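You operate a simulated robot arm through the tools that you are given. There is no shell and no other tool. Be economical: measure what you need, move in short steps, check, and stop when the job is done.

Carry out the task below with a simulated two-armed robot. There is one attempt and no reset: what you move stays moved.

JOB
Take the brake off, hold the reel, wind its cable in, brake it and stand it in the marked bay. Set down upright: cable reel.

The check looks at the end state, three seconds after you hand in, the way a careful person would. Anything else that was tipped, shoved, dropped, spilled or broken makes it a failure.

ROBOT AND FRAMES
Two 7-joint arms with two-finger parallel grippers on one trunk, on a base that drives. Base frame: it is fixed to the floor where the robot stands at the start and does not move with it; the origin is under the middle of the robot, x ahead of it, y to its left, z up; the surface under the hand at the start is at about z = 0.85. Lengths are in m, angles in degrees, forces in N, time in s.
The left shoulder is at the start at [0.07, 0.133, 1.226], the right one opposite. With the tool pointing down near the work surface each hand reaches from about 0.1 to 0.64 m from the robot's upright axis, wherever it stands, measured 20 degrees to its own side. Places, roughly: crank [0.4, 0, 0.9]; marked bay [0.4, -0.5, 0.8]; red lever [0.5, 0.1, 0.9]. Payload 1.57 kg a hand.
Tool frame (each hand has its own): the origin (TCP) lies between the finger pads and is the grasp point; the fingertips stand 0.03 m ahead of it; z points along the fingers, y is the line along which they close. The gripper opens to 0.08 m. The fingers are 0.017 m wide and 0.012 m thick; the gripper's body (0.04 by 0.082 m) begins 0.08 m behind the TCP.
Orientation is told as [roll, pitch, yaw] about the base's x, y, z axes, in that order, counted from this pose: with the fingers straight down and closing along the base's y, the tool's x points along the base's -x, its y along +y and its z along -z.

CONTROLS
- The arms move only by the tool nudge_tool. It takes "left_steps", "right_steps" or both (then of equal length, played together; a hand with none holds still); each is a list of rows, each a list of 7 numbers: the gripper command, from -1 (shut) to 1 (fully open), values between in proportion, then the shift along the base's x, y, z in m, then the turn, a rotation vector about the base's x, y, z in degrees. In form: [[hand, x, y, z, rx, ry, rz], ...]. A call has 1 to 10 rows; each row is the pose to reach, as a shift and turn from the pose commanded when the call began. Each row takes 0.2 s and may step no farther than 0.05 m and 8.6 degrees from the row before; otherwise, or with a gripper value out of range, the whole call is refused. Where a pose cannot be reached the arm comes as near as it can. A force on the tool above 40 N (or 10 N above the force at the start of the call, whichever is more), or a blocked arm, ends the call early, and 0.2 s more pass. The fingers move at their own pace (about 0.153 m/s each) and stop on an object; they squeeze with about 38 N. The grip force told is the motor's: it shows also when the fingers shut on nothing. Time passes only in rows, and 0.2 s behind the last, so rows that repeat a pose let the fingers close. It gives the time, the measured TCP pose, the force on the tool (base axes), the opening and the grip force at its end, in the units of the frame above (readings bear some noise), with the torque about the TCP (base axes, N m) and any sound that the robot's microphone picked up.
- Cameras (640 x 400 px; columns grow to the right, rows downward): "scene" is now at [0.132, -0.0142, 1.4452]; the picture's right is [-0.19, -0.98, 0.00], its down [-0.63, 0.12, -0.76] and it looks along [0.75, -0.14, -0.65] (base axes); focal length 260 px, centre (320, 200). "left" rides on the left gripper at [0.072, 0.007, -0.122] in its tool frame; the picture's right is [-0.09, 1.00, 0.00], its down [-0.84, -0.08, -0.54] and it looks along [-0.54, -0.05, 0.84] (tool axes); focal length 238 px, centre (320, 200). "right" rides on the right gripper at [0.072, -0.007, -0.122] in its tool frame; the picture's right is [0.09, 1.00, 0.00], its down [-0.84, 0.08, -0.54] and it looks along [-0.54, 0.05, 0.84] (tool axes); focal length 238 px, centre (320, 200). There is no depth. A picture from a camera that has moved, and an enlarged one, comes with that camera's place and axes in the base frame and with its lens.
- camera(camera): a new picture of that camera. The clock stands still meanwhile.
- slide_trunk(by): slides the trunk up (or, below 0, down) by that many m; the arms and the scene camera ride with it, the base frame stays. It gives what a move gives, with no picture.
- roll_base(legs): drives the robot by 1 to 6 legs, each [ahead, left, turn to the left] in m, m and degrees, along the robot's own axes; the way and the turn of a leg run together, so that a leg with both is an arc; at most 1.5 m and 180 degrees a leg. The arms and the cameras ride along, it lands a little off, and it stops where it bumps. It gives what a move gives.
- head_to(pan, tilt): turns the head with the scene camera to pan (to the left, within 86 degrees either way) and tilt (down, from -29 to 69), counted from straight ahead of the robot. It gives what a move gives.
- zoom(camera, box): a new picture of the part [left, top, right, bottom] of that camera's present view, enlarged. The clock stands still meanwhile.
- job_done(): hands the job in; it is judged then, once.

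Go step by step. Nothing tells you exact positions but the pictures and the camera data: compare them with the known pose of the tool, close in by small moves and look again before you grip or let go. The budget is 120 turns and 108 pictures, counting those below and the enlarged ones. Unless the task says otherwise, let go and move clear before handing in, and close with one line.

The tools are called after "Request:" as name(argument=value, ...) on one line, values as JSON. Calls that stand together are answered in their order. nudge_tool: Moves the arms, as the interface text tells. Its arguments: {"type":"object","properties":{"left_steps":{"type":"array","items":{"type":"array","items":{"type":"number"}}},"right_steps":{"type":"array","items":{"type":"array","items":{"type":"number"}}}},"required":[]} The other tools are called the same way: slide_trunk (by) slides the trunk up or down; roll_base (legs) drives the base; head_to (pan, tilt) turns the head that bears the scene camera; camera (camera) takes a picture; zoom (camera, box) takes an enlarged picture of a part of a camera's view; job_done () hands the job in.

At the start:

```text
time: 0.0
left_position: [0.4771, 0.1321, 1.2835]
left_tool_rot: [-0.1, 0.2, 0.0]
left_ft_force: [-0.4, 0.2, -0.9]
left_wrist_torque: [0.0, -0.02, -0.06]
left_grip_width: 0.0799
left_grasp_force: 0.0
right_position: [0.3933, -0.2159, 1.2377]
right_tool_rot: [0.0, 0.0, 0.1]
right_ft_force: [0.3, 0.1, -0.3]
right_wrist_torque: [0.0, -0.02, -0.02]
right_grip_width: 0.0799
right_grasp_force: 0.0
trunk travel left (down, up): [-0.8, 0.14]
robot x, y, heading: [-0.003, -0.0031, -0.1]
head pan, tilt: [-10.8, 40.2]
```

scene: 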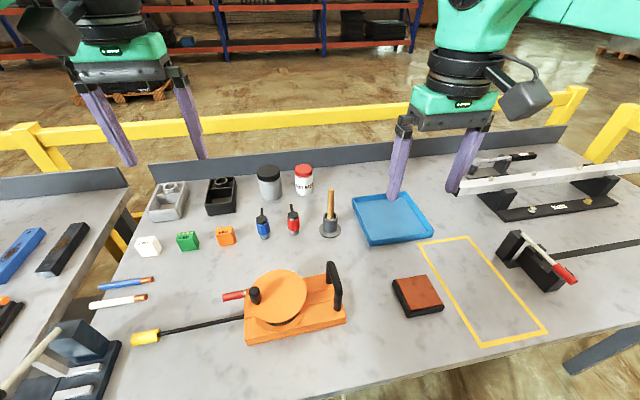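
right: 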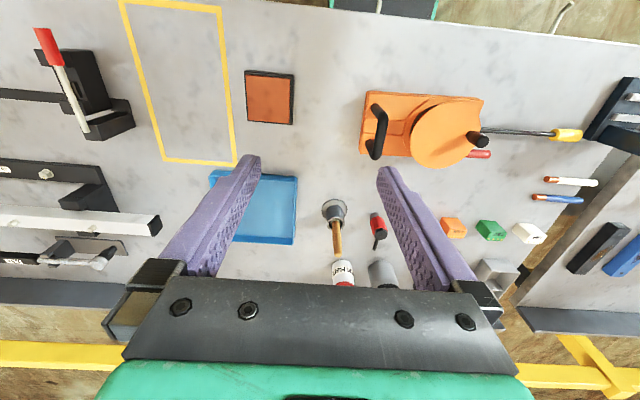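
left: 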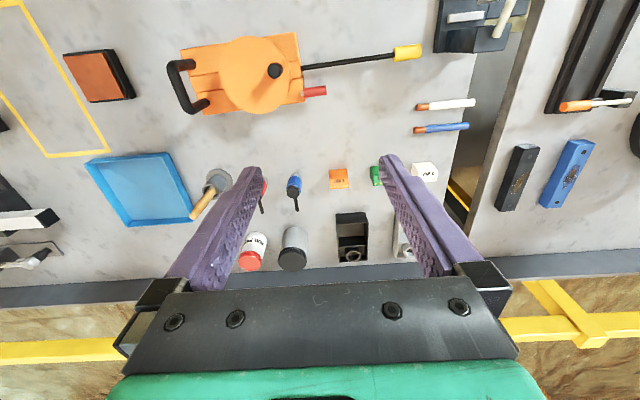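

The orange reel sits in front of the robot, with its cable running left, a red brake lever, a crank knob on the disc and a black carry handle. I'll look closer first.

Request:
zoom(camera="scene", box=[120, 240, 360, 390])

Request:
zoom(camera="left", box=[150, 20, 440, 130])

Request:
zoom(camera="scene", box=[380, 220, 600, 360])

```text
2.67 times, centred on (240, 315) of scene
camera zoom: at [0.132, -0.0142, 1.4452], right [-0.19, -0.98, 0.0], down [-0.63, 0.12, -0.76], along [0.75, -0.14, -0.65], focal length 692 px, centre (533, -107)
```

zoom: 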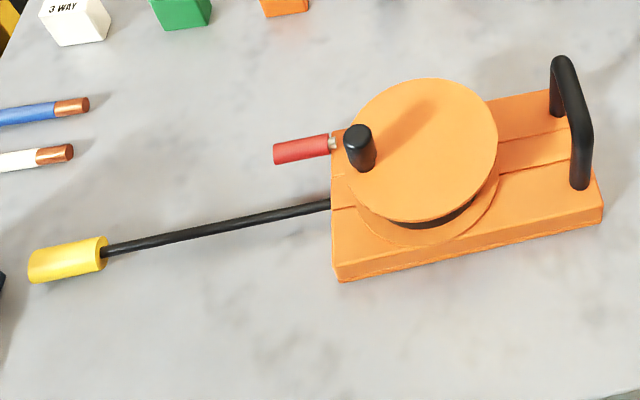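

```text
2.21 times, centred on (295, 75) of left
camera zoom: at [0.4069, 0.1394, 1.4053], right [0.09, 1.0, 0.0], down [0.84, -0.08, 0.54], along [0.54, -0.05, -0.84], focal length 526 px, centre (375, 476)
```

zoom: 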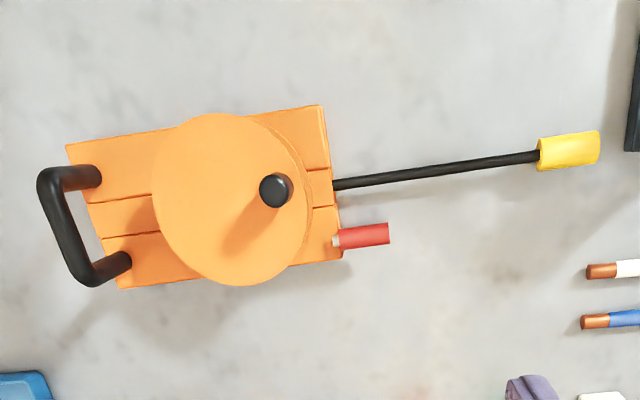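

```text
2.86 times, centred on (490, 290) of scene
camera zoom: at [0.132, -0.0142, 1.4452], right [-0.19, -0.98, 0.0], down [-0.63, 0.12, -0.76], along [0.75, -0.14, -0.65], focal length 742 px, centre (-166, -57)
```

zoom: 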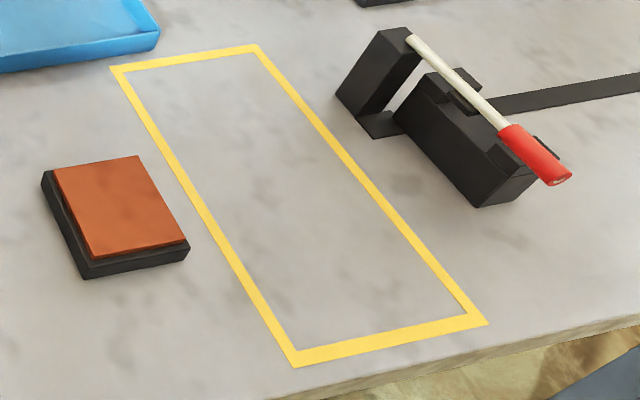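

The table is at about z = 0.85, with the reel base at x 0.38–0.50, y −0.12–0.10. The knob is near (0.433, 0.062, 0.95), the handle bar near (0.447, −0.112, 0.95) and the lever near (0.48, 0.12, 0.887). I'll lower the left hand for a closer look at the lever.

Request:
nudge_tool(left_steps=[[1, 0.0, 0.01, -0.05, 0, 0, 0], [1, 0.0, 0.03, -0.1, 0, 0, 0], [1, 0.0, 0.05, -0.15, 0, 0, 0], [1, 0.0, 0.05, -0.2, 0, 0, 0], [1, 0.0, 0.05, -0.23, 0, 0, 0]], right_steps=[[1, 0.02, 0.02, -0.05, 0, 0, 0], [1, 0.04, 0.03, -0.08, 0, 0, 0], [1, 0.05, 0.04, -0.1, 0, 0, 0], [1, 0.05, 0.05, -0.12, 0, 0, 0], [1, 0.05, 0.05, -0.12, 0, 0, 0]])

Request:
camera(camera="left")

Request:
camera(camera="right")

```text
refused: row 1 steps farther than a row can; nothing moved
```

```text
101 pictures are left
camera left: at [0.4069, 0.1394, 1.4053], right [0.09, 1.0, 0.0], down [0.84, -0.08, 0.54], along [0.54, -0.05, -0.84], focal length 238 px, centre (320, 200)
```

left: 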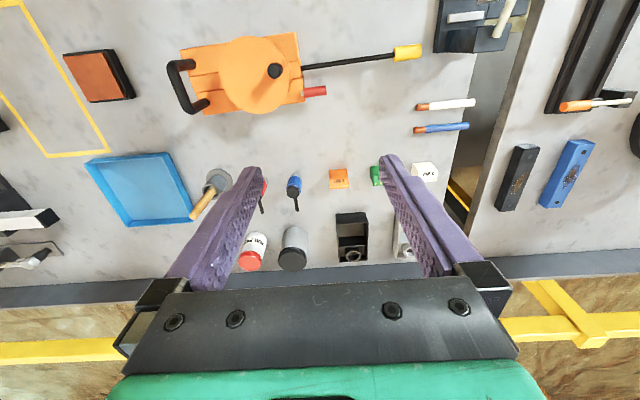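

```text
100 pictures are left
camera right: at [0.3234, -0.2221, 1.362], right [-0.09, 1.0, 0.0], down [0.84, 0.08, 0.54], along [0.54, 0.05, -0.84], focal length 238 px, centre (320, 200)
```

right: 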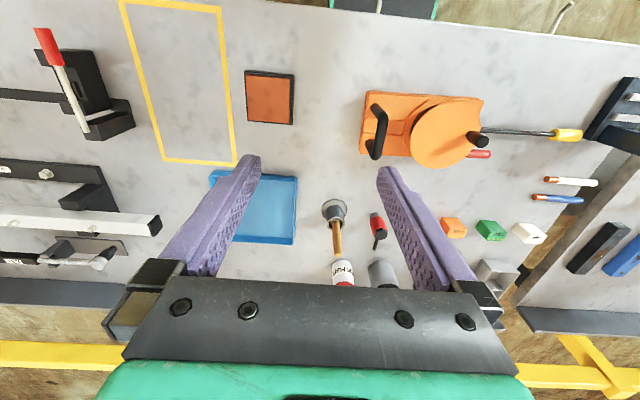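

The step was refused for being too long, so I'll repeat it in smaller steps.

Request:
nudge_tool(left_steps=[[1, 0.0, 0.01, -0.045, 0, 0, 0], [1, 0.0, 0.02, -0.09, 0, 0, 0], [1, 0.0, 0.03, -0.135, 0, 0, 0], [1, 0.0, 0.04, -0.18, 0, 0, 0], [1, 0.0, 0.04, -0.22, 0, 0, 0]], right_steps=[[1, 0.01, 0.01, -0.03, 0, 0, 0], [1, 0.02, 0.02, -0.06, 0, 0, 0], [1, 0.03, 0.03, -0.09, 0, 0, 0], [1, 0.04, 0.04, -0.12, 0, 0, 0], [1, 0.05, 0.05, -0.14, 0, 0, 0]])

Request:
camera(camera="left")

Request:
camera(camera="right")

```text
time: 1.2
left_position: [0.4796, 0.1738, 1.0643]
left_tool_rot: [-0.1, 0.1, 0.0]
left_ft_force: [0.6, 1.0, -0.3]
left_wrist_torque: [0.02, 0.03, -0.01]
left_grip_width: 0.08
left_grasp_force: 0.1
right_position: [0.448, -0.1651, 1.0994]
right_tool_rot: [-0.1, 0.1, 0.0]
right_ft_force: [-0.3, 0.9, 0.1]
right_wrist_torque: [-0.02, 0.02, 0.0]
right_grip_width: 0.0801
right_grasp_force: 0.0
trunk travel left (down, up): [-0.8, 0.14]
robot x, y, heading: [-0.0007, -0.0035, 0.3]
head pan, tilt: [-10.8, 40.2]
```

```text
99 pictures are left
camera left: at [0.409, 0.1812, 1.1851], right [0.09, 1.0, 0.0], down [0.84, -0.08, 0.54], along [0.54, -0.05, -0.84], focal length 238 px, centre (320, 200)
```

left: 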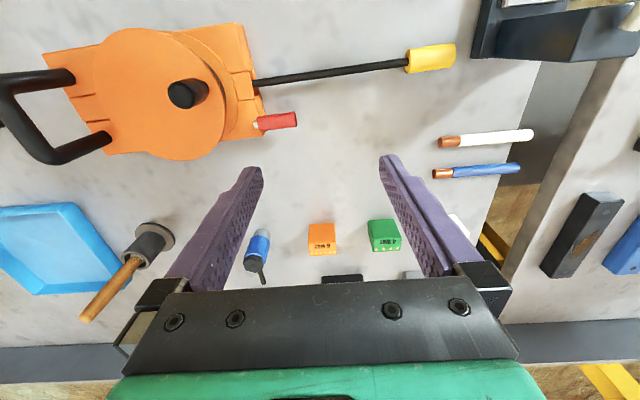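

```text
98 pictures are left
camera right: at [0.376, -0.172, 1.2225], right [-0.09, 1.0, 0.0], down [0.84, 0.08, 0.54], along [0.54, 0.05, -0.84], focal length 238 px, centre (320, 200)
```

right: 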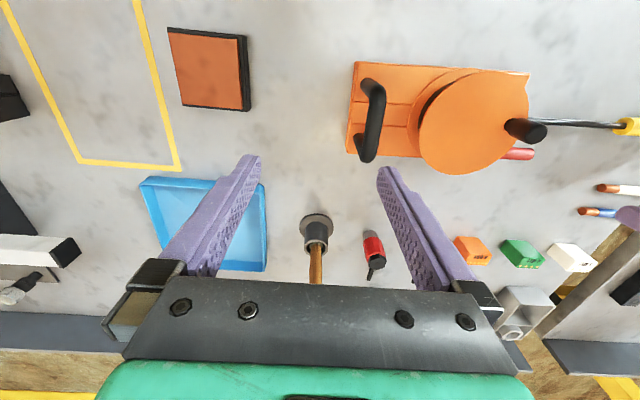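

Request:
zoom(camera="left", box=[200, 20, 340, 170])

Request:
zoom(camera="right", box=[330, 50, 570, 190])

Request:
zoom(camera="scene", box=[200, 260, 360, 350])

```text
2.67 times, centred on (270, 95) of left
camera zoom: at [0.409, 0.1812, 1.1851], right [0.09, 1.0, 0.0], down [0.84, -0.08, 0.54], along [0.54, -0.05, -0.84], focal length 636 px, centre (453, 480)
```

zoom: 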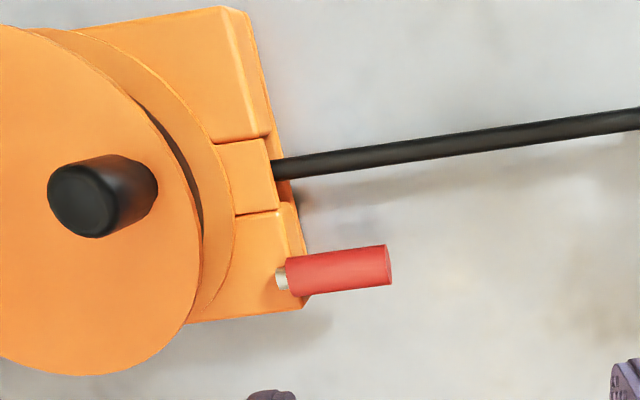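

```text
2.67 times, centred on (450, 120) of right
camera zoom: at [0.376, -0.172, 1.2225], right [-0.09, 1.0, 0.0], down [0.84, 0.08, 0.54], along [0.54, 0.05, -0.84], focal length 636 px, centre (-27, 413)
```

zoom: 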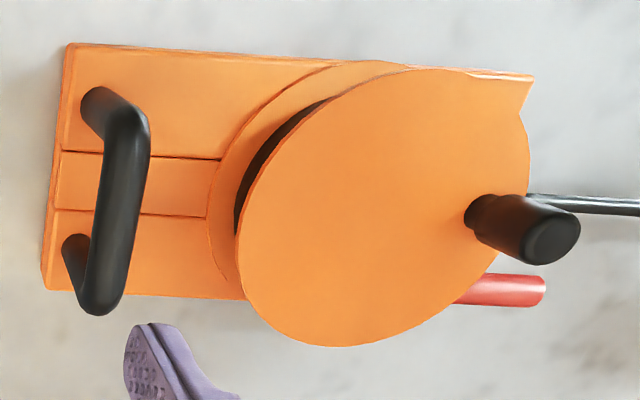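

```text
4.00 times, centred on (280, 305) of scene
camera zoom: at [0.134, -0.0131, 1.4451], right [-0.19, -0.98, 0.0], down [-0.64, 0.12, -0.76], along [0.75, -0.14, -0.65], focal length 1038 px, centre (480, -220)
```

zoom: 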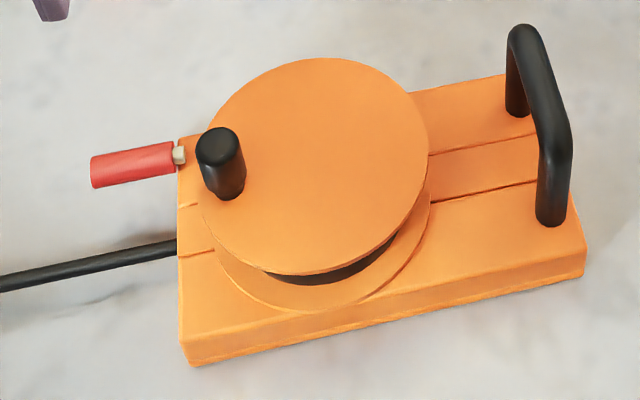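

The lever is a red tube lying along y at the base's far-left corner. I'll yaw the left hand so its fingers close along x and its camera looks back at the lever, and bring the right hand above the handle.

Request:
nudge_tool(left_steps=[[1, 0, 0, 0, 0, 0, -8.5], [1, 0, 0, 0, 0, 0, -17], [1, 0, 0, 0, 0, 0, -25.5], [1, 0, 0, 0, 0, 0, -34], [1, 0, 0, 0, 0, 0, -42.5], [1, 0, 0, 0, 0, 0, -51], [1, 0, 0, 0, 0, 0, -59.5], [1, 0, 0, 0, 0, 0, -68], [1, 0, 0, 0, 0, 0, -76.5], [1, 0, 0, 0, 0, 0, -85]], right_steps=[[1, 0, 0.03, 0, 0, 0, 0], [0.2, 0, 0.057, -0.03, 0, 0, 0], [0.2, 0, 0.057, -0.06, 0, 0, 0], [0.2, 0, 0.057, -0.07, 0, 0, 0], [0.2, 0, 0.057, -0.07, 0, 0, 0], [0.2, 0, 0.057, -0.07, 0, 0, 0], [0.2, 0, 0.057, -0.07, 0, 0, 0], [0.2, 0, 0.057, -0.07, 0, 0, 0], [0.2, 0, 0.057, -0.07, 0, 0, 0], [0.2, 0, 0.057, -0.07, 0, 0, 0]])

Request:
camera(camera="right")

Request:
camera(camera="left")

```text
time: 3.4
left_position: [0.4777, 0.1732, 1.0655]
left_tool_rot: [0.0, 0.2, -85.1]
left_ft_force: [0.3, 0.0, -0.4]
left_wrist_torque: [0.01, 0.01, -0.02]
left_grip_width: 0.0799
left_grasp_force: 0.0
right_position: [0.4434, -0.1082, 1.028]
right_tool_rot: [-0.1, 0.0, 0.0]
right_ft_force: [-0.2, -0.1, -0.2]
right_wrist_torque: [0.01, 0.01, 0.01]
right_grip_width: 0.0482
right_grasp_force: 0.0
trunk travel left (down, up): [-0.8, 0.14]
robot x, y, heading: [-0.0037, 0.0035, 0.1]
head pan, tilt: [-10.8, 40.2]
```

```text
94 pictures are left
camera right: at [0.373, -0.1148, 1.1512], right [-0.09, 1.0, 0.0], down [0.84, 0.08, 0.54], along [0.54, 0.05, -0.84], focal length 238 px, centre (320, 200)
```

right: 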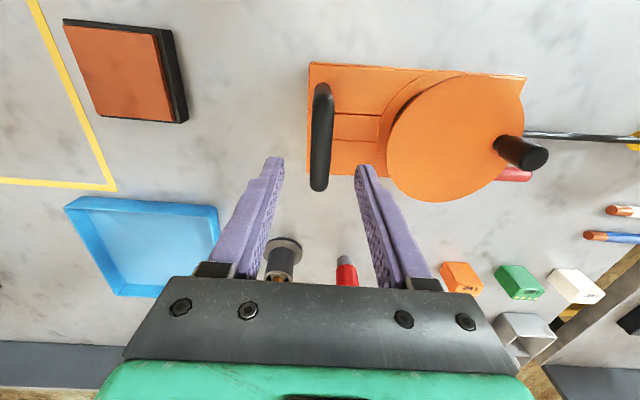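

```text
93 pictures are left
camera left: at [0.4792, 0.2452, 1.1852], right [1.0, -0.01, 0.0], down [-0.01, -0.84, 0.54], along [-0.01, -0.54, -0.84], focal length 238 px, centre (320, 200)
```

left: 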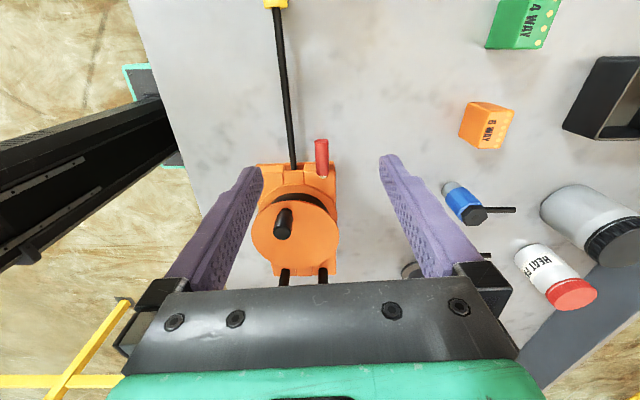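

Request:
zoom(camera="left", box=[240, 120, 360, 210])

Request:
nudge_tool(right_steps=[[0.2, 0.003, 0.001, -0.03, 0, 0, 0], [0.2, 0.003, 0.001, -0.06, 0, 0, 0], [0.2, 0.003, 0.001, -0.09, 0, 0, 0]], left_steps=[[1, 0, 0, -0.01, 0, 0, 0], [1, 0, 0, -0.03, 0, 0, 0], [1, 0, 0, -0.05, 0, 0, -5]])

Request:
camera(camera="right")

Request:
zoom(camera="left", box=[220, 60, 380, 180])

```text
4.44 times, centred on (300, 165) of left
camera zoom: at [0.4792, 0.2452, 1.1852], right [1.0, -0.01, 0.0], down [-0.01, -0.84, 0.54], along [-0.01, -0.54, -0.84], focal length 1059 px, centre (409, 356)
```

zoom: 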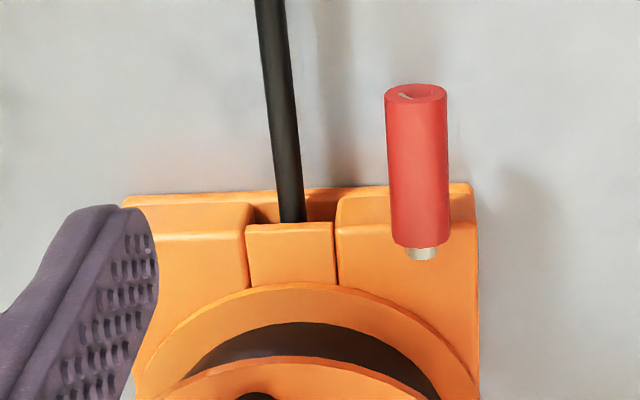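

```text
time: 4.2
left_position: [0.4771, 0.1725, 1.0151]
left_tool_rot: [-0.1, 0.1, -89.9]
left_ft_force: [0.8, 0.7, 1.4]
left_wrist_torque: [-0.01, 0.01, -0.02]
left_grip_width: 0.0799
left_grasp_force: 0.1
right_position: [0.437, -0.1207, 0.9496]
right_tool_rot: [0.1, -0.1, 0.0]
right_ft_force: [-0.3, 0.0, 0.1]
right_wrist_torque: [-0.01, -0.02, 0.01]
right_grip_width: 0.0479
right_grasp_force: 0.1
right hand out of reach, approached as far as the arm can: row 2, 3
trunk travel left (down, up): [-0.8, 0.14]
robot x, y, heading: [0.0013, -0.0015, 0.3]
head pan, tilt: [-10.8, 40.2]
```

```text
91 pictures are left
camera right: at [0.3649, -0.1275, 1.0737], right [-0.09, 1.0, 0.0], down [0.84, 0.08, 0.54], along [0.54, 0.05, -0.84], focal length 238 px, centre (320, 200)
```

right: 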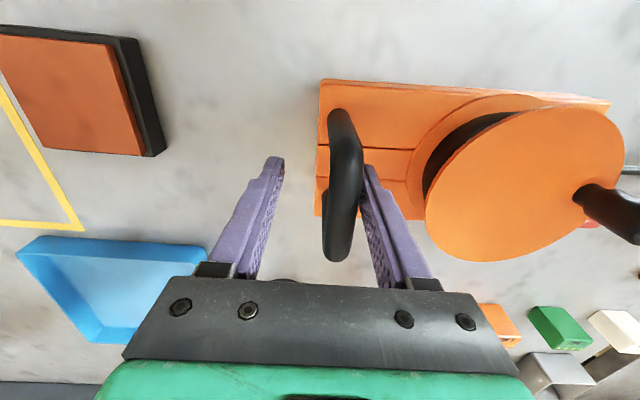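

```text
3.33 times, centred on (300, 120) of left
camera zoom: at [0.4854, 0.2437, 1.1358], right [1.0, -0.09, 0.0], down [-0.08, -0.84, 0.54], along [-0.05, -0.54, -0.84], focal length 794 px, centre (387, 467)
```

zoom: 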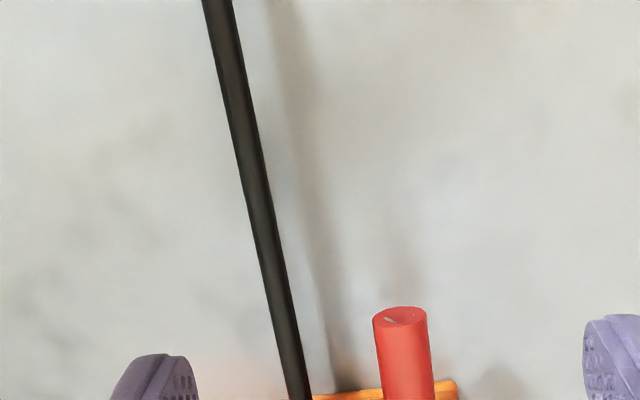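

Right hand is at its reach limit this low, so I'll raise both hands and lower the trunk to bring the shoulders closer to the work.

Request:
nudge_tool(right_steps=[[0.2, 0.0, 0.0, -0.05, 0, 0, 0], [0.2, 0.003, 0.001, 0.0, 0, 0, 0], [0.2, 0.003, 0.001, 0.05, 0, 0, 0], [0.2, 0.003, 0.001, 0.1, 0, 0, 0], [0.2, 0.003, 0.001, 0.15, 0, 0, 0], [0.2, 0.003, 0.001, 0.19, 0, 0, 0]], left_steps=[[1, 0, 0, 0.03, 0, 0, 0], [1, 0, 0, 0.06, 0, 0, 0], [1, 0, 0, 0.1, 0, 0, 0], [1, 0, 0, 0.14, 0, 0, 0], [1, 0, 0, 0.15, 0, 0, 0], [1, 0, 0, 0.15, 0, 0, 0]])

```text
time: 5.6
left_position: [0.4771, 0.1731, 1.1643]
left_tool_rot: [-0.2, -0.1, -90.1]
left_ft_force: [0.6, -0.6, -0.1]
left_wrist_torque: [0.0, -0.01, 0.03]
left_grip_width: 0.0799
left_grasp_force: 0.0
right_position: [0.4403, -0.1188, 1.139]
right_tool_rot: [0.0, -0.1, 0.0]
right_ft_force: [0.8, 0.7, -0.6]
right_wrist_torque: [0.01, 0.04, 0.02]
right_grip_width: 0.0478
right_grasp_force: 0.1
right hand out of reach, approached as far as the arm can: row 1
trunk travel left (down, up): [-0.8, 0.14]
robot x, y, heading: [0.0003, -0.002, 0.1]
head pan, tilt: [-10.8, 40.2]
```

Request:
slide_trunk(by=-0.13)

Request:
camera(camera="right")

Request:
camera(camera="left")

```text
time: 7.2
left_position: [0.4765, 0.1725, 1.0342]
left_tool_rot: [0.1, 0.2, -90.0]
left_ft_force: [-0.1, -0.4, 0.0]
left_wrist_torque: [-0.02, 0.02, -0.01]
left_grip_width: 0.0801
left_grasp_force: 0.0
right_position: [0.4417, -0.1197, 1.0089]
right_tool_rot: [0.0, -0.1, 0.0]
right_ft_force: [-0.9, -0.4, 0.7]
right_wrist_torque: [0.05, -0.04, 0.02]
right_grip_width: 0.0483
right_grasp_force: 0.0
trunk travel left (down, up): [-0.67, 0.27]
robot x, y, heading: [0.0009, 0.0031, -0.1]
head pan, tilt: [-10.8, 40.2]
```

```text
89 pictures are left
camera right: at [0.3697, -0.1265, 1.1332], right [-0.09, 1.0, 0.0], down [0.84, 0.08, 0.54], along [0.54, 0.05, -0.84], focal length 238 px, centre (320, 200)
```

right: 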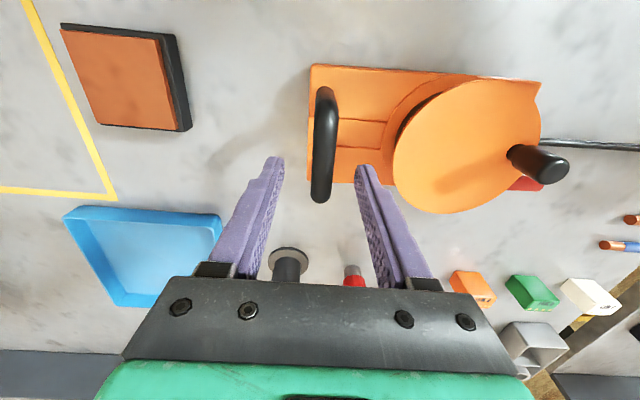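

```text
88 pictures are left
camera left: at [0.4847, 0.2448, 1.1555], right [1.0, -0.09, 0.0], down [-0.08, -0.84, 0.54], along [-0.05, -0.54, -0.84], focal length 238 px, centre (320, 200)
```

left: 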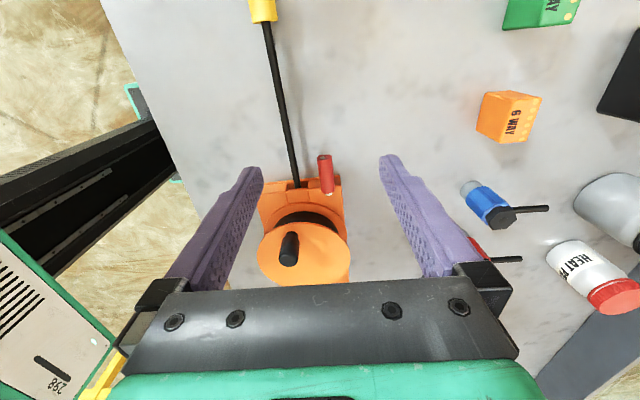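

The bar is centred between the right fingers. I'll descend and grip it.

Request:
nudge_tool(right_steps=[[0.2, 0.0, 0.0, -0.03, 0, 0, 0], [0.2, 0.0, 0.0, -0.055, 0, 0, 0], [0.2, 0.0, 0.0, -0.067, 0, 0, 0]])

Request:
camera(camera="right")

```text
time: 8.0
left_position: [0.4769, 0.1725, 1.0336]
left_tool_rot: [-0.1, 0.0, -90.0]
left_ft_force: [0.0, -0.3, -0.7]
left_wrist_torque: [-0.01, 0.01, -0.03]
left_grip_width: 0.08
left_grasp_force: 0.0
right_position: [0.4407, -0.12, 0.9407]
right_tool_rot: [0.0, 0.1, -0.1]
right_ft_force: [0.5, -0.9, -0.2]
right_wrist_torque: [-0.02, 0.01, 0.0]
right_grip_width: 0.0479
right_grasp_force: 0.1
trunk travel left (down, up): [-0.67, 0.27]
robot x, y, heading: [0.0046, 0.0003, -0.2]
head pan, tilt: [-10.8, 40.2]
```

```text
87 pictures are left
camera right: at [0.369, -0.1265, 1.0647], right [-0.09, 1.0, 0.0], down [0.84, 0.08, 0.54], along [0.54, 0.05, -0.84], focal length 238 px, centre (320, 200)
```

right: 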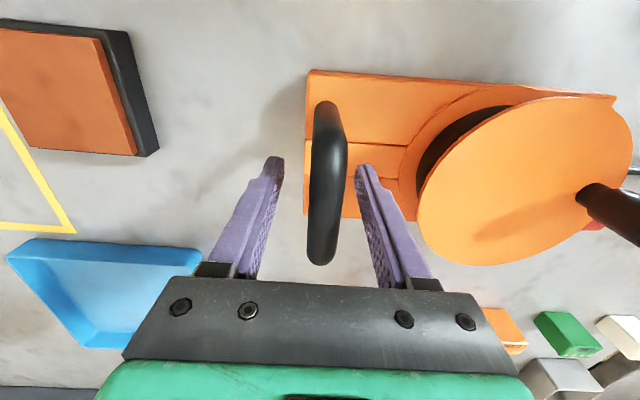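

Request:
nudge_tool(right_steps=[[-1, 0, 0, 0, 0, 0, 0], [-1, 0, 0, 0, 0, 0, 0]], left_steps=[[1, 0.0, -0.02, -0.02, 0, 0, 0], [1, 0.0, -0.04, -0.04, 0, 0, 0]])

Request:
camera(camera="left")

```text
time: 8.6
left_position: [0.4779, 0.1341, 0.9954]
left_tool_rot: [0.0, 0.0, -89.9]
left_ft_force: [0.2, 0.5, 0.2]
left_wrist_torque: [-0.01, 0.02, 0.01]
left_grip_width: 0.08
left_grasp_force: 0.0
right_position: [0.4399, -0.1204, 0.941]
right_tool_rot: [0.0, 0.1, 0.1]
right_ft_force: [-1.9, 1.4, 0.1]
right_wrist_torque: [0.12, -0.06, 0.54]
right_grip_width: 0.0177
right_grasp_force: 32.5
trunk travel left (down, up): [-0.67, 0.27]
robot x, y, heading: [-0.0003, -0.0034, -0.1]
head pan, tilt: [-10.8, 40.2]
```

```text
86 pictures are left
camera left: at [0.4847, 0.2055, 1.1156], right [1.0, -0.09, 0.0], down [-0.08, -0.84, 0.54], along [-0.05, -0.54, -0.84], focal length 238 px, centre (320, 200)
```

left: 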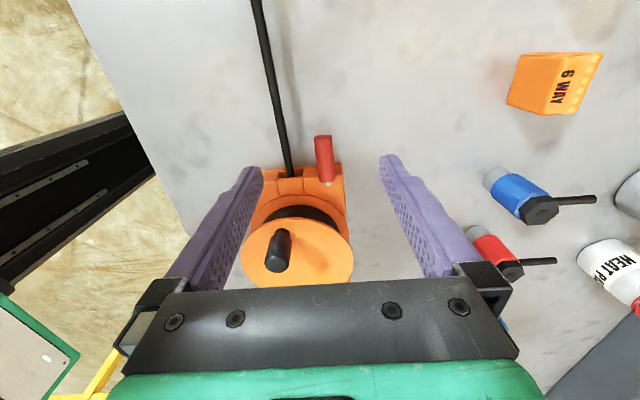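

The bar is held. I'll narrow the left fingers and lower them around the red lever.

Request:
nudge_tool(left_steps=[[0.2, 0.001, -0.01, -0.02, 0, 0, 0], [0.2, 0.002, -0.016, -0.05, 0, 0, 0], [0.2, 0.002, -0.016, -0.085, 0, 0, 0]])

Request:
camera(camera="left")

Request:
zoom(camera="scene", box=[180, 200, 400, 340])

```text
time: 9.4
left_position: [0.4751, 0.1171, 0.9069]
left_tool_rot: [0.0, 0.0, -90.0]
left_ft_force: [-0.7, 0.8, -0.4]
left_wrist_torque: [0.02, -0.02, 0.02]
left_grip_width: 0.0481
left_grasp_force: 0.0
right_position: [0.44, -0.1196, 0.9407]
right_tool_rot: [0.0, -0.1, 0.0]
right_ft_force: [-3.1, 1.3, 0.1]
right_wrist_torque: [-0.06, 0.01, 0.44]
right_grip_width: 0.0176
right_grasp_force: 32.7
trunk travel left (down, up): [-0.67, 0.27]
robot x, y, heading: [0.0007, -0.0036, -0.3]
head pan, tilt: [-10.8, 40.2]
```

```text
85 pictures are left
camera left: at [0.4853, 0.1895, 1.0281], right [1.0, -0.09, 0.0], down [-0.08, -0.84, 0.54], along [-0.05, -0.54, -0.84], focal length 238 px, centre (320, 200)
```

left: 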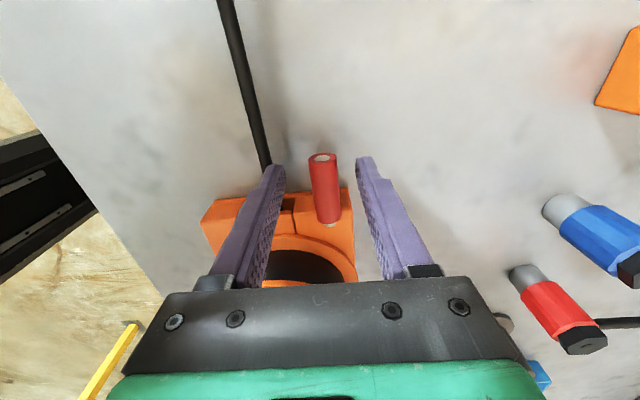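

```text
2.86 times, centred on (290, 270) of scene
camera zoom: at [0.1315, -0.0137, 1.3153], right [-0.19, -0.98, 0.0], down [-0.63, 0.12, -0.76], along [0.75, -0.14, -0.65], focal length 742 px, centre (406, 0)
```

zoom: 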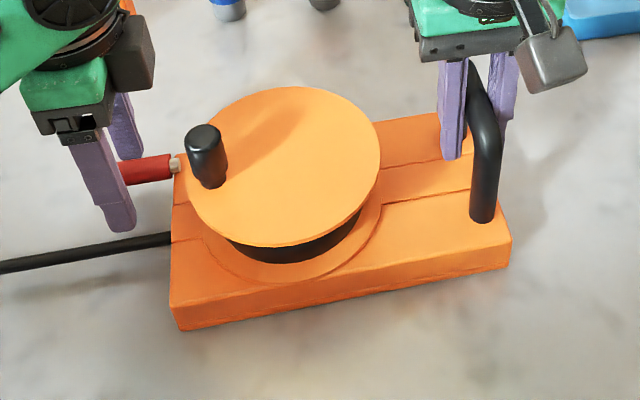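

The tube is between the fingers. I'll close on it and try a small lift, watching the force.

Request:
nudge_tool(left_steps=[[-1, 0, 0, 0, 0, 0, 0], [-1, 0, 0, 0, 0, 0, 0], [-1, 0, 0, 0.004, 0, 0, 0], [-1, 0, 0, 0.008, 0, 0, 0]])

Request:
camera(camera="left")

```text
time: 10.4
left_position: [0.479, 0.1179, 0.9145]
left_tool_rot: [-0.2, 0.3, -89.8]
left_ft_force: [5.1, 11.7, -13.3]
left_wrist_torque: [0.98, -0.01, 0.49]
left_grip_width: 0.0175
left_grasp_force: 32.2
right_position: [0.4406, -0.1223, 0.9417]
right_tool_rot: [0.0, -0.1, -0.1]
right_ft_force: [-4.6, -15.2, 14.2]
right_wrist_torque: [0.36, 0.08, 0.57]
right_grip_width: 0.0181
right_grasp_force: 32.8
trunk travel left (down, up): [-0.67, 0.27]
robot x, y, heading: [0.0006, 0.002, -0.3]
head pan, tilt: [-10.8, 40.2]
```

```text
83 pictures are left
camera left: at [0.4864, 0.1894, 1.0368], right [1.0, -0.09, 0.0], down [-0.07, -0.84, 0.54], along [-0.05, -0.54, -0.84], focal length 238 px, centre (320, 200)
```

left: 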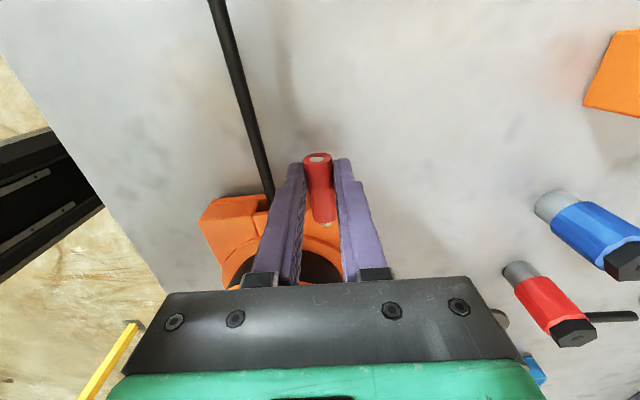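

Request:
nudge_tool(left_steps=[[-1, 0, 0, -0.004, 0, 0, 0], [-1, 0, 0, -0.008, 0, 0, 0], [-1, 0.004, 0, -0.008, 0, 0, 0], [-1, 0.008, 0, -0.008, 0, 0, 0]])

Request:
camera(camera="left")

```text
time: 11.4
left_position: [0.4866, 0.115, 0.9084]
left_tool_rot: [-0.2, 0.0, -90.2]
left_ft_force: [-2.5, 2.6, -9.4]
left_wrist_torque: [0.42, 0.07, -0.16]
left_grip_width: 0.0175
left_grasp_force: 32.2
right_position: [0.4396, -0.1195, 0.9421]
right_tool_rot: [0.1, 0.0, -0.1]
right_ft_force: [1.2, -5.0, 4.0]
right_wrist_torque: [0.07, -0.09, -0.3]
right_grip_width: 0.0175
right_grasp_force: 32.7
trunk travel left (down, up): [-0.67, 0.27]
robot x, y, heading: [0.0012, 0.0012, -0.0]
head pan, tilt: [-10.8, 40.2]
```

```text
82 pictures are left
camera left: at [0.4952, 0.1878, 1.0297], right [1.0, -0.1, 0.0], down [-0.08, -0.84, 0.54], along [-0.05, -0.54, -0.84], focal length 238 px, centre (320, 200)
```

left: 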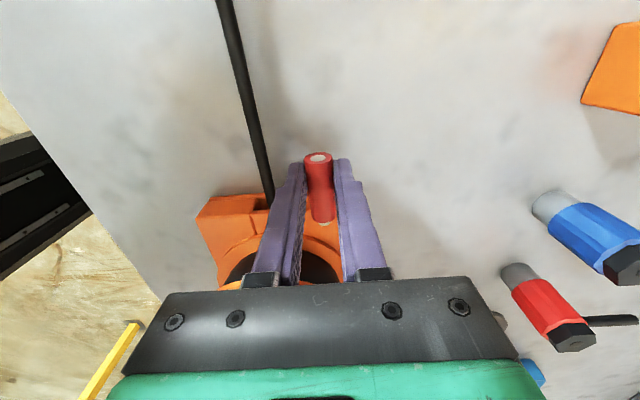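

Request:
zoom(camera="scene", box=[180, 200, 400, 340])

```text
2.86 times, centred on (290, 270) of scene
camera zoom: at [0.1326, -0.0146, 1.315], right [-0.19, -0.98, 0.0], down [-0.63, 0.12, -0.76], along [0.75, -0.14, -0.65], focal length 742 px, centre (406, 0)
```

zoom: 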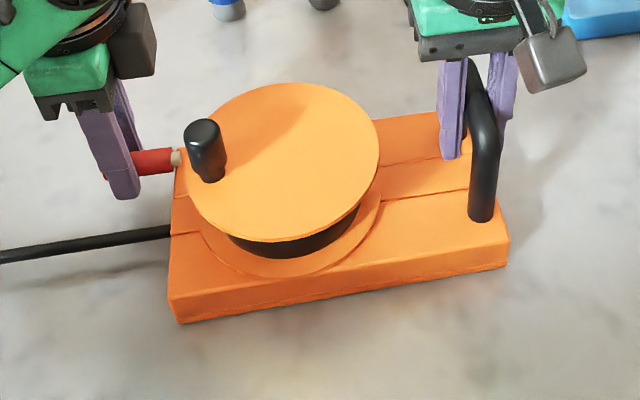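

Sideways pull only yaws the reel, so the lever seems to hinge upward. I'll go back and swing it up along an arc, turning the hand with it.

Request:
nudge_tool(left_steps=[[-1, -0.004, 0, 0, 0, 0, 0], [-1, -0.008, 0, 0, 0, 0, 0], [-1, -0.008, 0, 0.003, 5, 0, 0], [-1, -0.008, -0.0005, 0.0054, 10, 0, 0], [-1, -0.008, -0.001, 0.008, 15, 0, 0]])

Request:
zoom(camera="scene", box=[180, 200, 400, 340])

Request:
camera(camera="left")

```text
time: 12.6
left_position: [0.479, 0.1112, 0.9181]
left_tool_rot: [0.1, 14.8, -90.2]
left_ft_force: [1.9, -21.8, 8.3]
left_wrist_torque: [-0.88, -0.19, 0.45]
left_grip_width: 0.0174
left_grasp_force: 31.9
right_position: [0.4405, -0.1194, 0.9405]
right_tool_rot: [0.3, 0.1, 0.1]
right_ft_force: [-1.9, 19.3, -10.0]
right_wrist_torque: [-0.37, 0.79, 0.6]
right_grip_width: 0.0177
right_grasp_force: 32.3
trunk travel left (down, up): [-0.67, 0.27]
robot x, y, heading: [-0.002, 0.0031, -0.1]
head pan, tilt: [-10.8, 40.2]
```

```text
2.86 times, centred on (290, 270) of scene
camera zoom: at [0.1323, -0.0149, 1.3152], right [-0.19, -0.98, 0.0], down [-0.63, 0.12, -0.76], along [0.75, -0.14, -0.65], focal length 742 px, centre (406, 0)
```

zoom: 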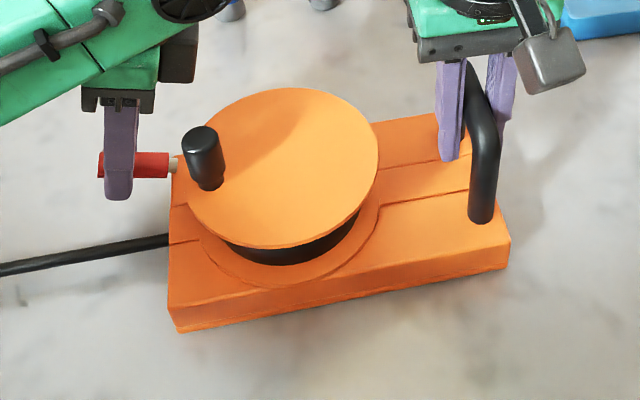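

```text
79 pictures are left
camera left: at [0.4869, 0.1508, 1.0539], right [1.0, -0.09, -0.02], down [-0.08, -0.95, 0.31], along [-0.05, -0.31, -0.95], focal length 238 px, centre (320, 200)
```

left: 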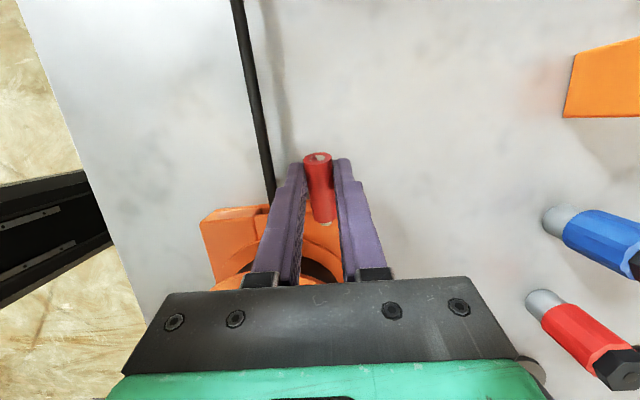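

The lever is turning up with the hand and the reel stays put. Forces say the arc runs further in and up, so I'll follow them.

Request:
nudge_tool(left_steps=[[-1, 0, -0.004, 0.003, 0, 0, 0], [-1, 0, -0.007, 0.007, 5, 0, 0], [-1, 0, -0.01, 0.01, 10, 0, 0]])

Request:
zoom(camera="scene", box=[180, 200, 400, 340])

```text
time: 13.4
left_position: [0.4806, 0.106, 0.9274]
left_tool_rot: [-0.1, 25.3, -89.8]
left_ft_force: [3.3, -3.8, -6.2]
left_wrist_torque: [0.04, -0.27, 0.34]
left_grip_width: 0.0172
left_grasp_force: 32.4
right_position: [0.4423, -0.1205, 0.9412]
right_tool_rot: [0.1, 0.0, 0.1]
right_ft_force: [-4.2, 2.4, -0.2]
right_wrist_torque: [-0.07, -0.11, 0.58]
right_grip_width: 0.0179
right_grasp_force: 32.7
trunk travel left (down, up): [-0.67, 0.27]
robot x, y, heading: [0.0019, -0.0046, -0.2]
head pan, tilt: [-10.8, 40.2]
```

```text
2.86 times, centred on (290, 270) of scene
camera zoom: at [0.1329, -0.0143, 1.3151], right [-0.19, -0.98, 0.0], down [-0.64, 0.12, -0.76], along [0.75, -0.14, -0.65], focal length 742 px, centre (406, 0)
```

zoom: 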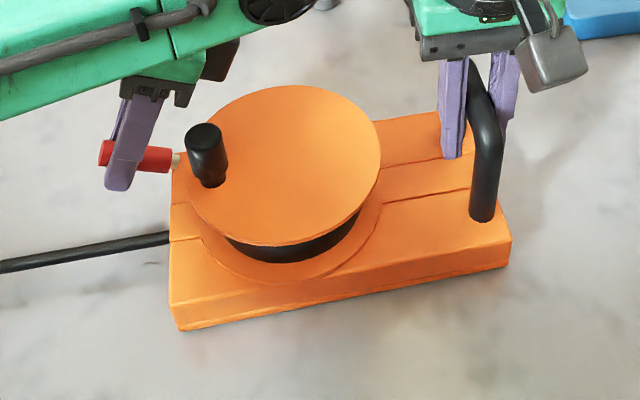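

Request:
nudge_tool(left_steps=[[-1, 0, -0.003, 0.003, 5, 0, 0], [-1, 0, -0.0064, 0.0065, 10, 0, 0], [-1, 0, -0.01, 0.009, 15, 0, 0], [-1, 0, -0.0137, 0.0117, 20, 0, 0]])

Request:
zoom(camera="scene", box=[180, 200, 400, 340])

Request:
camera(camera="left")

```text
time: 14.3
left_position: [0.4789, 0.0949, 0.9396]
left_tool_rot: [0.2, 42.1, -89.5]
left_ft_force: [3.0, -2.1, -7.5]
left_wrist_torque: [0.09, -0.2, 0.1]
left_grip_width: 0.017
left_grasp_force: 32.4
right_position: [0.4406, -0.1239, 0.9403]
right_tool_rot: [0.0, 0.0, -0.7]
right_ft_force: [-2.2, -6.3, 0.8]
right_wrist_torque: [0.62, 0.28, 0.36]
right_grip_width: 0.0184
right_grasp_force: 32.7
trunk travel left (down, up): [-0.67, 0.27]
robot x, y, heading: [-0.0009, -0.0014, 0.1]
head pan, tilt: [-10.8, 40.2]
stopped in row 4 (right hand): the force on the tool passed its limit at 55 N (the readings are from after the stop); the commanded pose is now the measured one
```

```text
2.86 times, centred on (290, 270) of scene
camera zoom: at [0.1308, -0.0139, 1.3154], right [-0.19, -0.98, 0.0], down [-0.63, 0.12, -0.76], along [0.75, -0.14, -0.65], focal length 742 px, centre (406, 0)
```

zoom: 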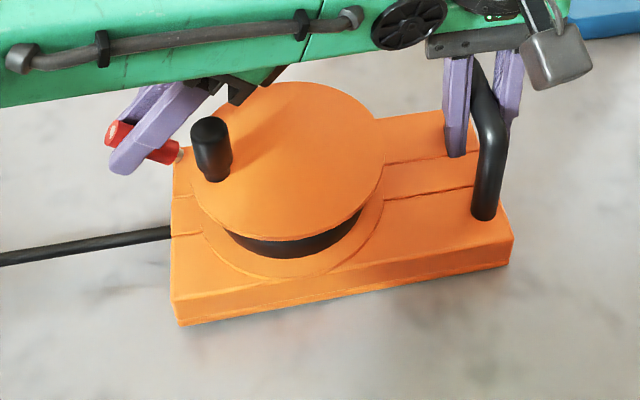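

```text
76 pictures are left
camera left: at [0.4866, 0.0666, 1.0772], right [1.0, -0.06, -0.06], down [-0.07, -0.98, -0.16], along [-0.05, 0.16, -0.99], focal length 238 px, centre (320, 200)
```

left: 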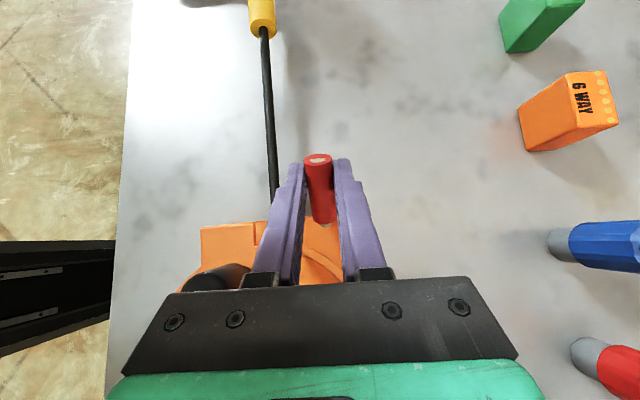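

The lever stands at about 42° and the force rose as at a stop, so it's likely released. I'll let go and back off along the fingers to see whether it stays.

Request:
nudge_tool(left_steps=[[0.2, 0, 0, 0, 0, 0, 0], [0.2, 0, 0, 0, 0, 0, 0], [0.2, 0, -0.015, 0.02, 0, 0, 0], [0.2, 0, -0.03, 0.05, 0, 0, 0], [0.2, 0, -0.03, 0.09, -8, 0, 0], [0.2, 0, -0.02, 0.11, -16, 0, 0], [0.2, 0, -0.01, 0.12, -24, 0, 0], [0.2, 0, 0, 0.12, -32, 0, 0], [0.2, 0, 0.01, 0.12, -40, 0, 0]])

Request:
zoom(camera="scene", box=[180, 200, 400, 340])

Request:
camera(camera="left")

```text
time: 15.1
left_position: [0.4798, 0.0933, 0.9432]
left_tool_rot: [-0.5, 42.8, -89.3]
left_ft_force: [0.9, 0.3, 0.5]
left_wrist_torque: [0.04, -0.02, 0.01]
left_grip_width: 0.048
left_grasp_force: 0.0
right_position: [0.4453, -0.1272, 0.9419]
right_tool_rot: [0.2, -0.1, -1.2]
right_ft_force: [3.3, -4.7, -3.4]
right_wrist_torque: [0.81, 0.97, 0.07]
right_grip_width: 0.0177
right_grasp_force: 33.1
trunk travel left (down, up): [-0.67, 0.27]
robot x, y, heading: [0.0003, -0.0025, 0.0]
head pan, tilt: [-10.8, 40.2]
stopped in row 3 (right hand): the force on the tool passed its limit at 65 N (the readings are from after the stop); the commanded pose is now the measured one
```

```text
2.86 times, centred on (290, 270) of scene
camera zoom: at [0.1332, -0.015, 1.3149], right [-0.19, -0.98, 0.0], down [-0.64, 0.12, -0.76], along [0.75, -0.14, -0.65], focal length 742 px, centre (406, 0)
```

zoom: 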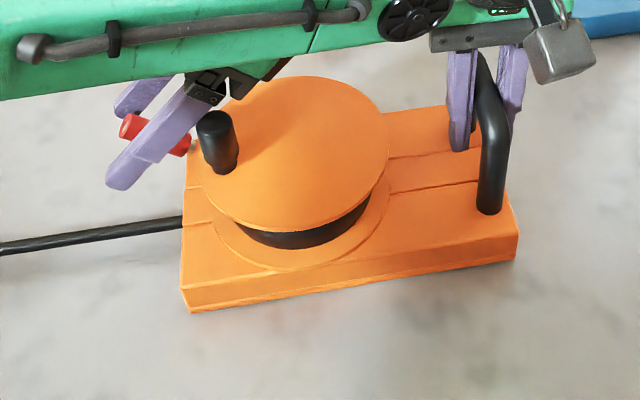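

```text
74 pictures are left
camera left: at [0.4895, 0.0633, 1.0806], right [1.0, -0.05, -0.07], down [-0.06, -0.98, -0.17], along [-0.06, 0.17, -0.98], focal length 238 px, centre (320, 200)
```

left: 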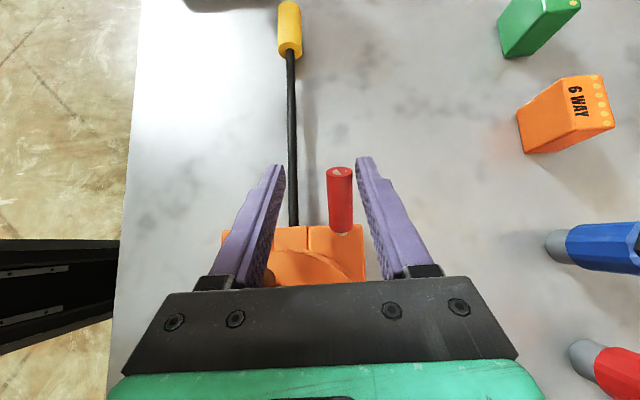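

The stop came from the left forearm touching the right gripper, and it nudged the reel slightly. The lever stays up, so I'll untilt the left hand in place and move it away from the right hand.

Request:
nudge_tool(left_steps=[[0.2, 0, 0.004, 0, -8, 0, 0], [0.2, 0, 0.008, 0.005, -16, 0, 0], [0.2, 0, 0.012, 0.01, -24, 0, 0], [0.2, 0, 0.016, 0.02, -32, 0, 0], [0.2, 0, 0.02, 0.04, -40, 0, 0], [0.2, 0, 0.03, 0.07, -43, 0, 0], [0.2, 0, 0.04, 0.11, -43, 0, 0]])

Request:
zoom(camera="scene", box=[180, 200, 400, 340])

Request:
camera(camera="left")

```text
time: 16.7
left_position: [0.4783, 0.1343, 1.0545]
left_tool_rot: [-0.9, -0.1, -89.5]
left_ft_force: [-0.9, 0.2, 0.8]
left_wrist_torque: [0.02, -0.01, 0.01]
left_grip_width: 0.048
left_grasp_force: 0.0
right_position: [0.4449, -0.1269, 0.9426]
right_tool_rot: [0.2, -0.4, -1.2]
right_ft_force: [-1.5, -1.2, -3.7]
right_wrist_torque: [0.02, 0.43, 0.08]
right_grip_width: 0.0176
right_grasp_force: 32.3
trunk travel left (down, up): [-0.67, 0.27]
robot x, y, heading: [-0.0013, -0.0027, 0.0]
head pan, tilt: [-10.8, 40.2]
```

```text
2.86 times, centred on (290, 270) of scene
camera zoom: at [0.1318, -0.0144, 1.3151], right [-0.19, -0.98, 0.0], down [-0.63, 0.12, -0.76], along [0.75, -0.14, -0.65], focal length 742 px, centre (406, 0)
```

zoom: 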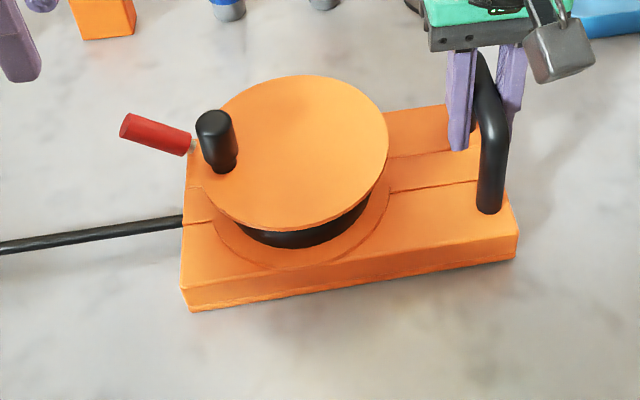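

```text
72 pictures are left
camera left: at [0.4873, 0.2066, 1.1747], right [1.0, -0.08, -0.02], down [-0.06, -0.84, 0.55], along [-0.06, -0.54, -0.84], focal length 238 px, centre (320, 200)
```

left: 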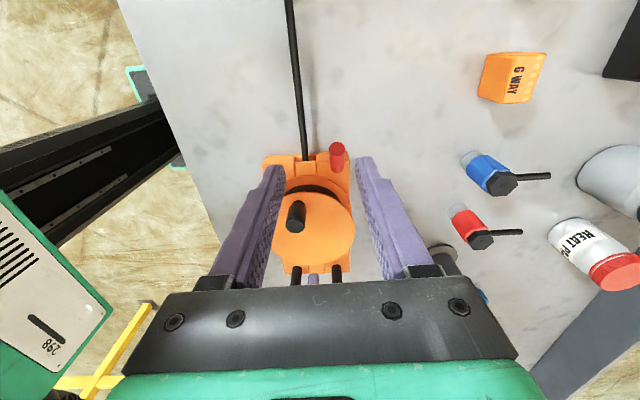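

The lever stayed up. I'll push it further with closed fingers, from outside towards −y, to find its real stop.

Request:
nudge_tool(left_steps=[[-1, 0.006, 0.015, 0, 0, 0, 0], [-1, 0.013, 0.03, -0.02, 0, 0, 0], [-1, 0.013, 0.03, -0.06, 0, 0, 0], [-1, 0.013, 0.03, -0.1, 0, 0, 0], [-1, 0.013, 0.015, -0.105, 0, 0, 0], [-1, 0.013, 0.0, -0.105, 0, 0, 0], [-1, 0.013, -0.01, -0.105, 0, 0, 0]])

Request:
zoom(camera="scene", box=[180, 200, 400, 340])

```text
time: 18.3
left_position: [0.4928, 0.1221, 0.95]
left_tool_rot: [-0.8, -0.3, -89.3]
left_ft_force: [0.7, 2.0, 5.1]
left_wrist_torque: [0.33, -0.03, 0.0]
left_grip_width: 0.0
left_grasp_force: 21.0
right_position: [0.4446, -0.1271, 0.9424]
right_tool_rot: [0.1, -0.2, -1.2]
right_ft_force: [0.4, -1.4, -4.1]
right_wrist_torque: [-0.03, 0.02, 0.02]
right_grip_width: 0.0174
right_grasp_force: 31.9
trunk travel left (down, up): [-0.67, 0.27]
robot x, y, heading: [-0.0017, -0.0012, 0.1]
head pan, tilt: [-10.8, 40.2]
```

```text
2.86 times, centred on (290, 270) of scene
camera zoom: at [0.1321, -0.0142, 1.3152], right [-0.19, -0.98, 0.0], down [-0.63, 0.12, -0.76], along [0.75, -0.14, -0.65], focal length 742 px, centre (406, 0)
```

zoom: 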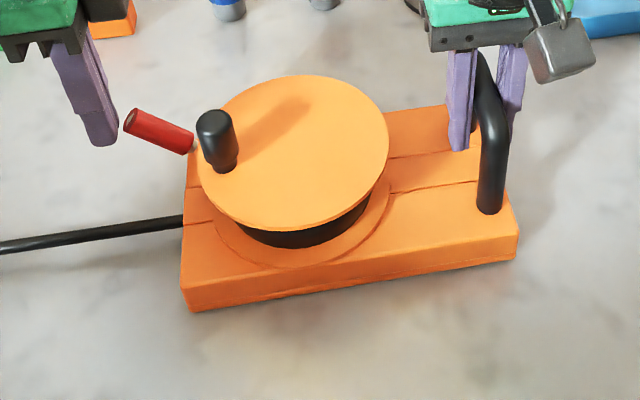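

Request:
nudge_tool(left_steps=[[-1, 0, -0.01, 0, 0, 0, 0], [-1, 0, -0.02, 0.003, 0, 0, 0], [-1, 0, -0.03, 0.008, 0, 0, 0]])

Request:
zoom(camera="scene", box=[180, 200, 400, 340])

```text
time: 19.1
left_position: [0.4956, 0.0982, 0.9552]
left_tool_rot: [-1.1, 0.4, -88.9]
left_ft_force: [8.2, 37.3, -8.3]
left_wrist_torque: [0.46, 0.12, 0.08]
left_grip_width: 0.0001
left_grasp_force: 21.4
right_position: [0.445, -0.1294, 0.9409]
right_tool_rot: [-0.3, -0.1, -1.3]
right_ft_force: [-7.4, -36.4, 0.3]
right_wrist_torque: [0.75, -0.75, 0.0]
right_grip_width: 0.0175
right_grasp_force: 32.3
trunk travel left (down, up): [-0.67, 0.27]
robot x, y, heading: [-0.0017, 0.0003, 0.0]
head pan, tilt: [-10.8, 40.2]
```

```text
2.86 times, centred on (290, 270) of scene
camera zoom: at [0.1336, -0.0142, 1.3149], right [-0.19, -0.98, 0.0], down [-0.64, 0.12, -0.76], along [0.75, -0.14, -0.65], focal length 742 px, centre (406, 0)
```

zoom: 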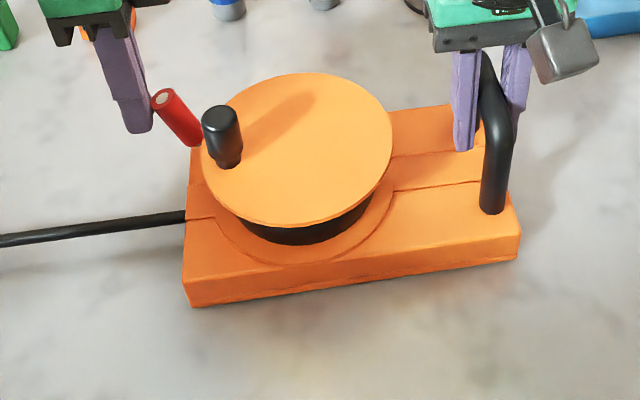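

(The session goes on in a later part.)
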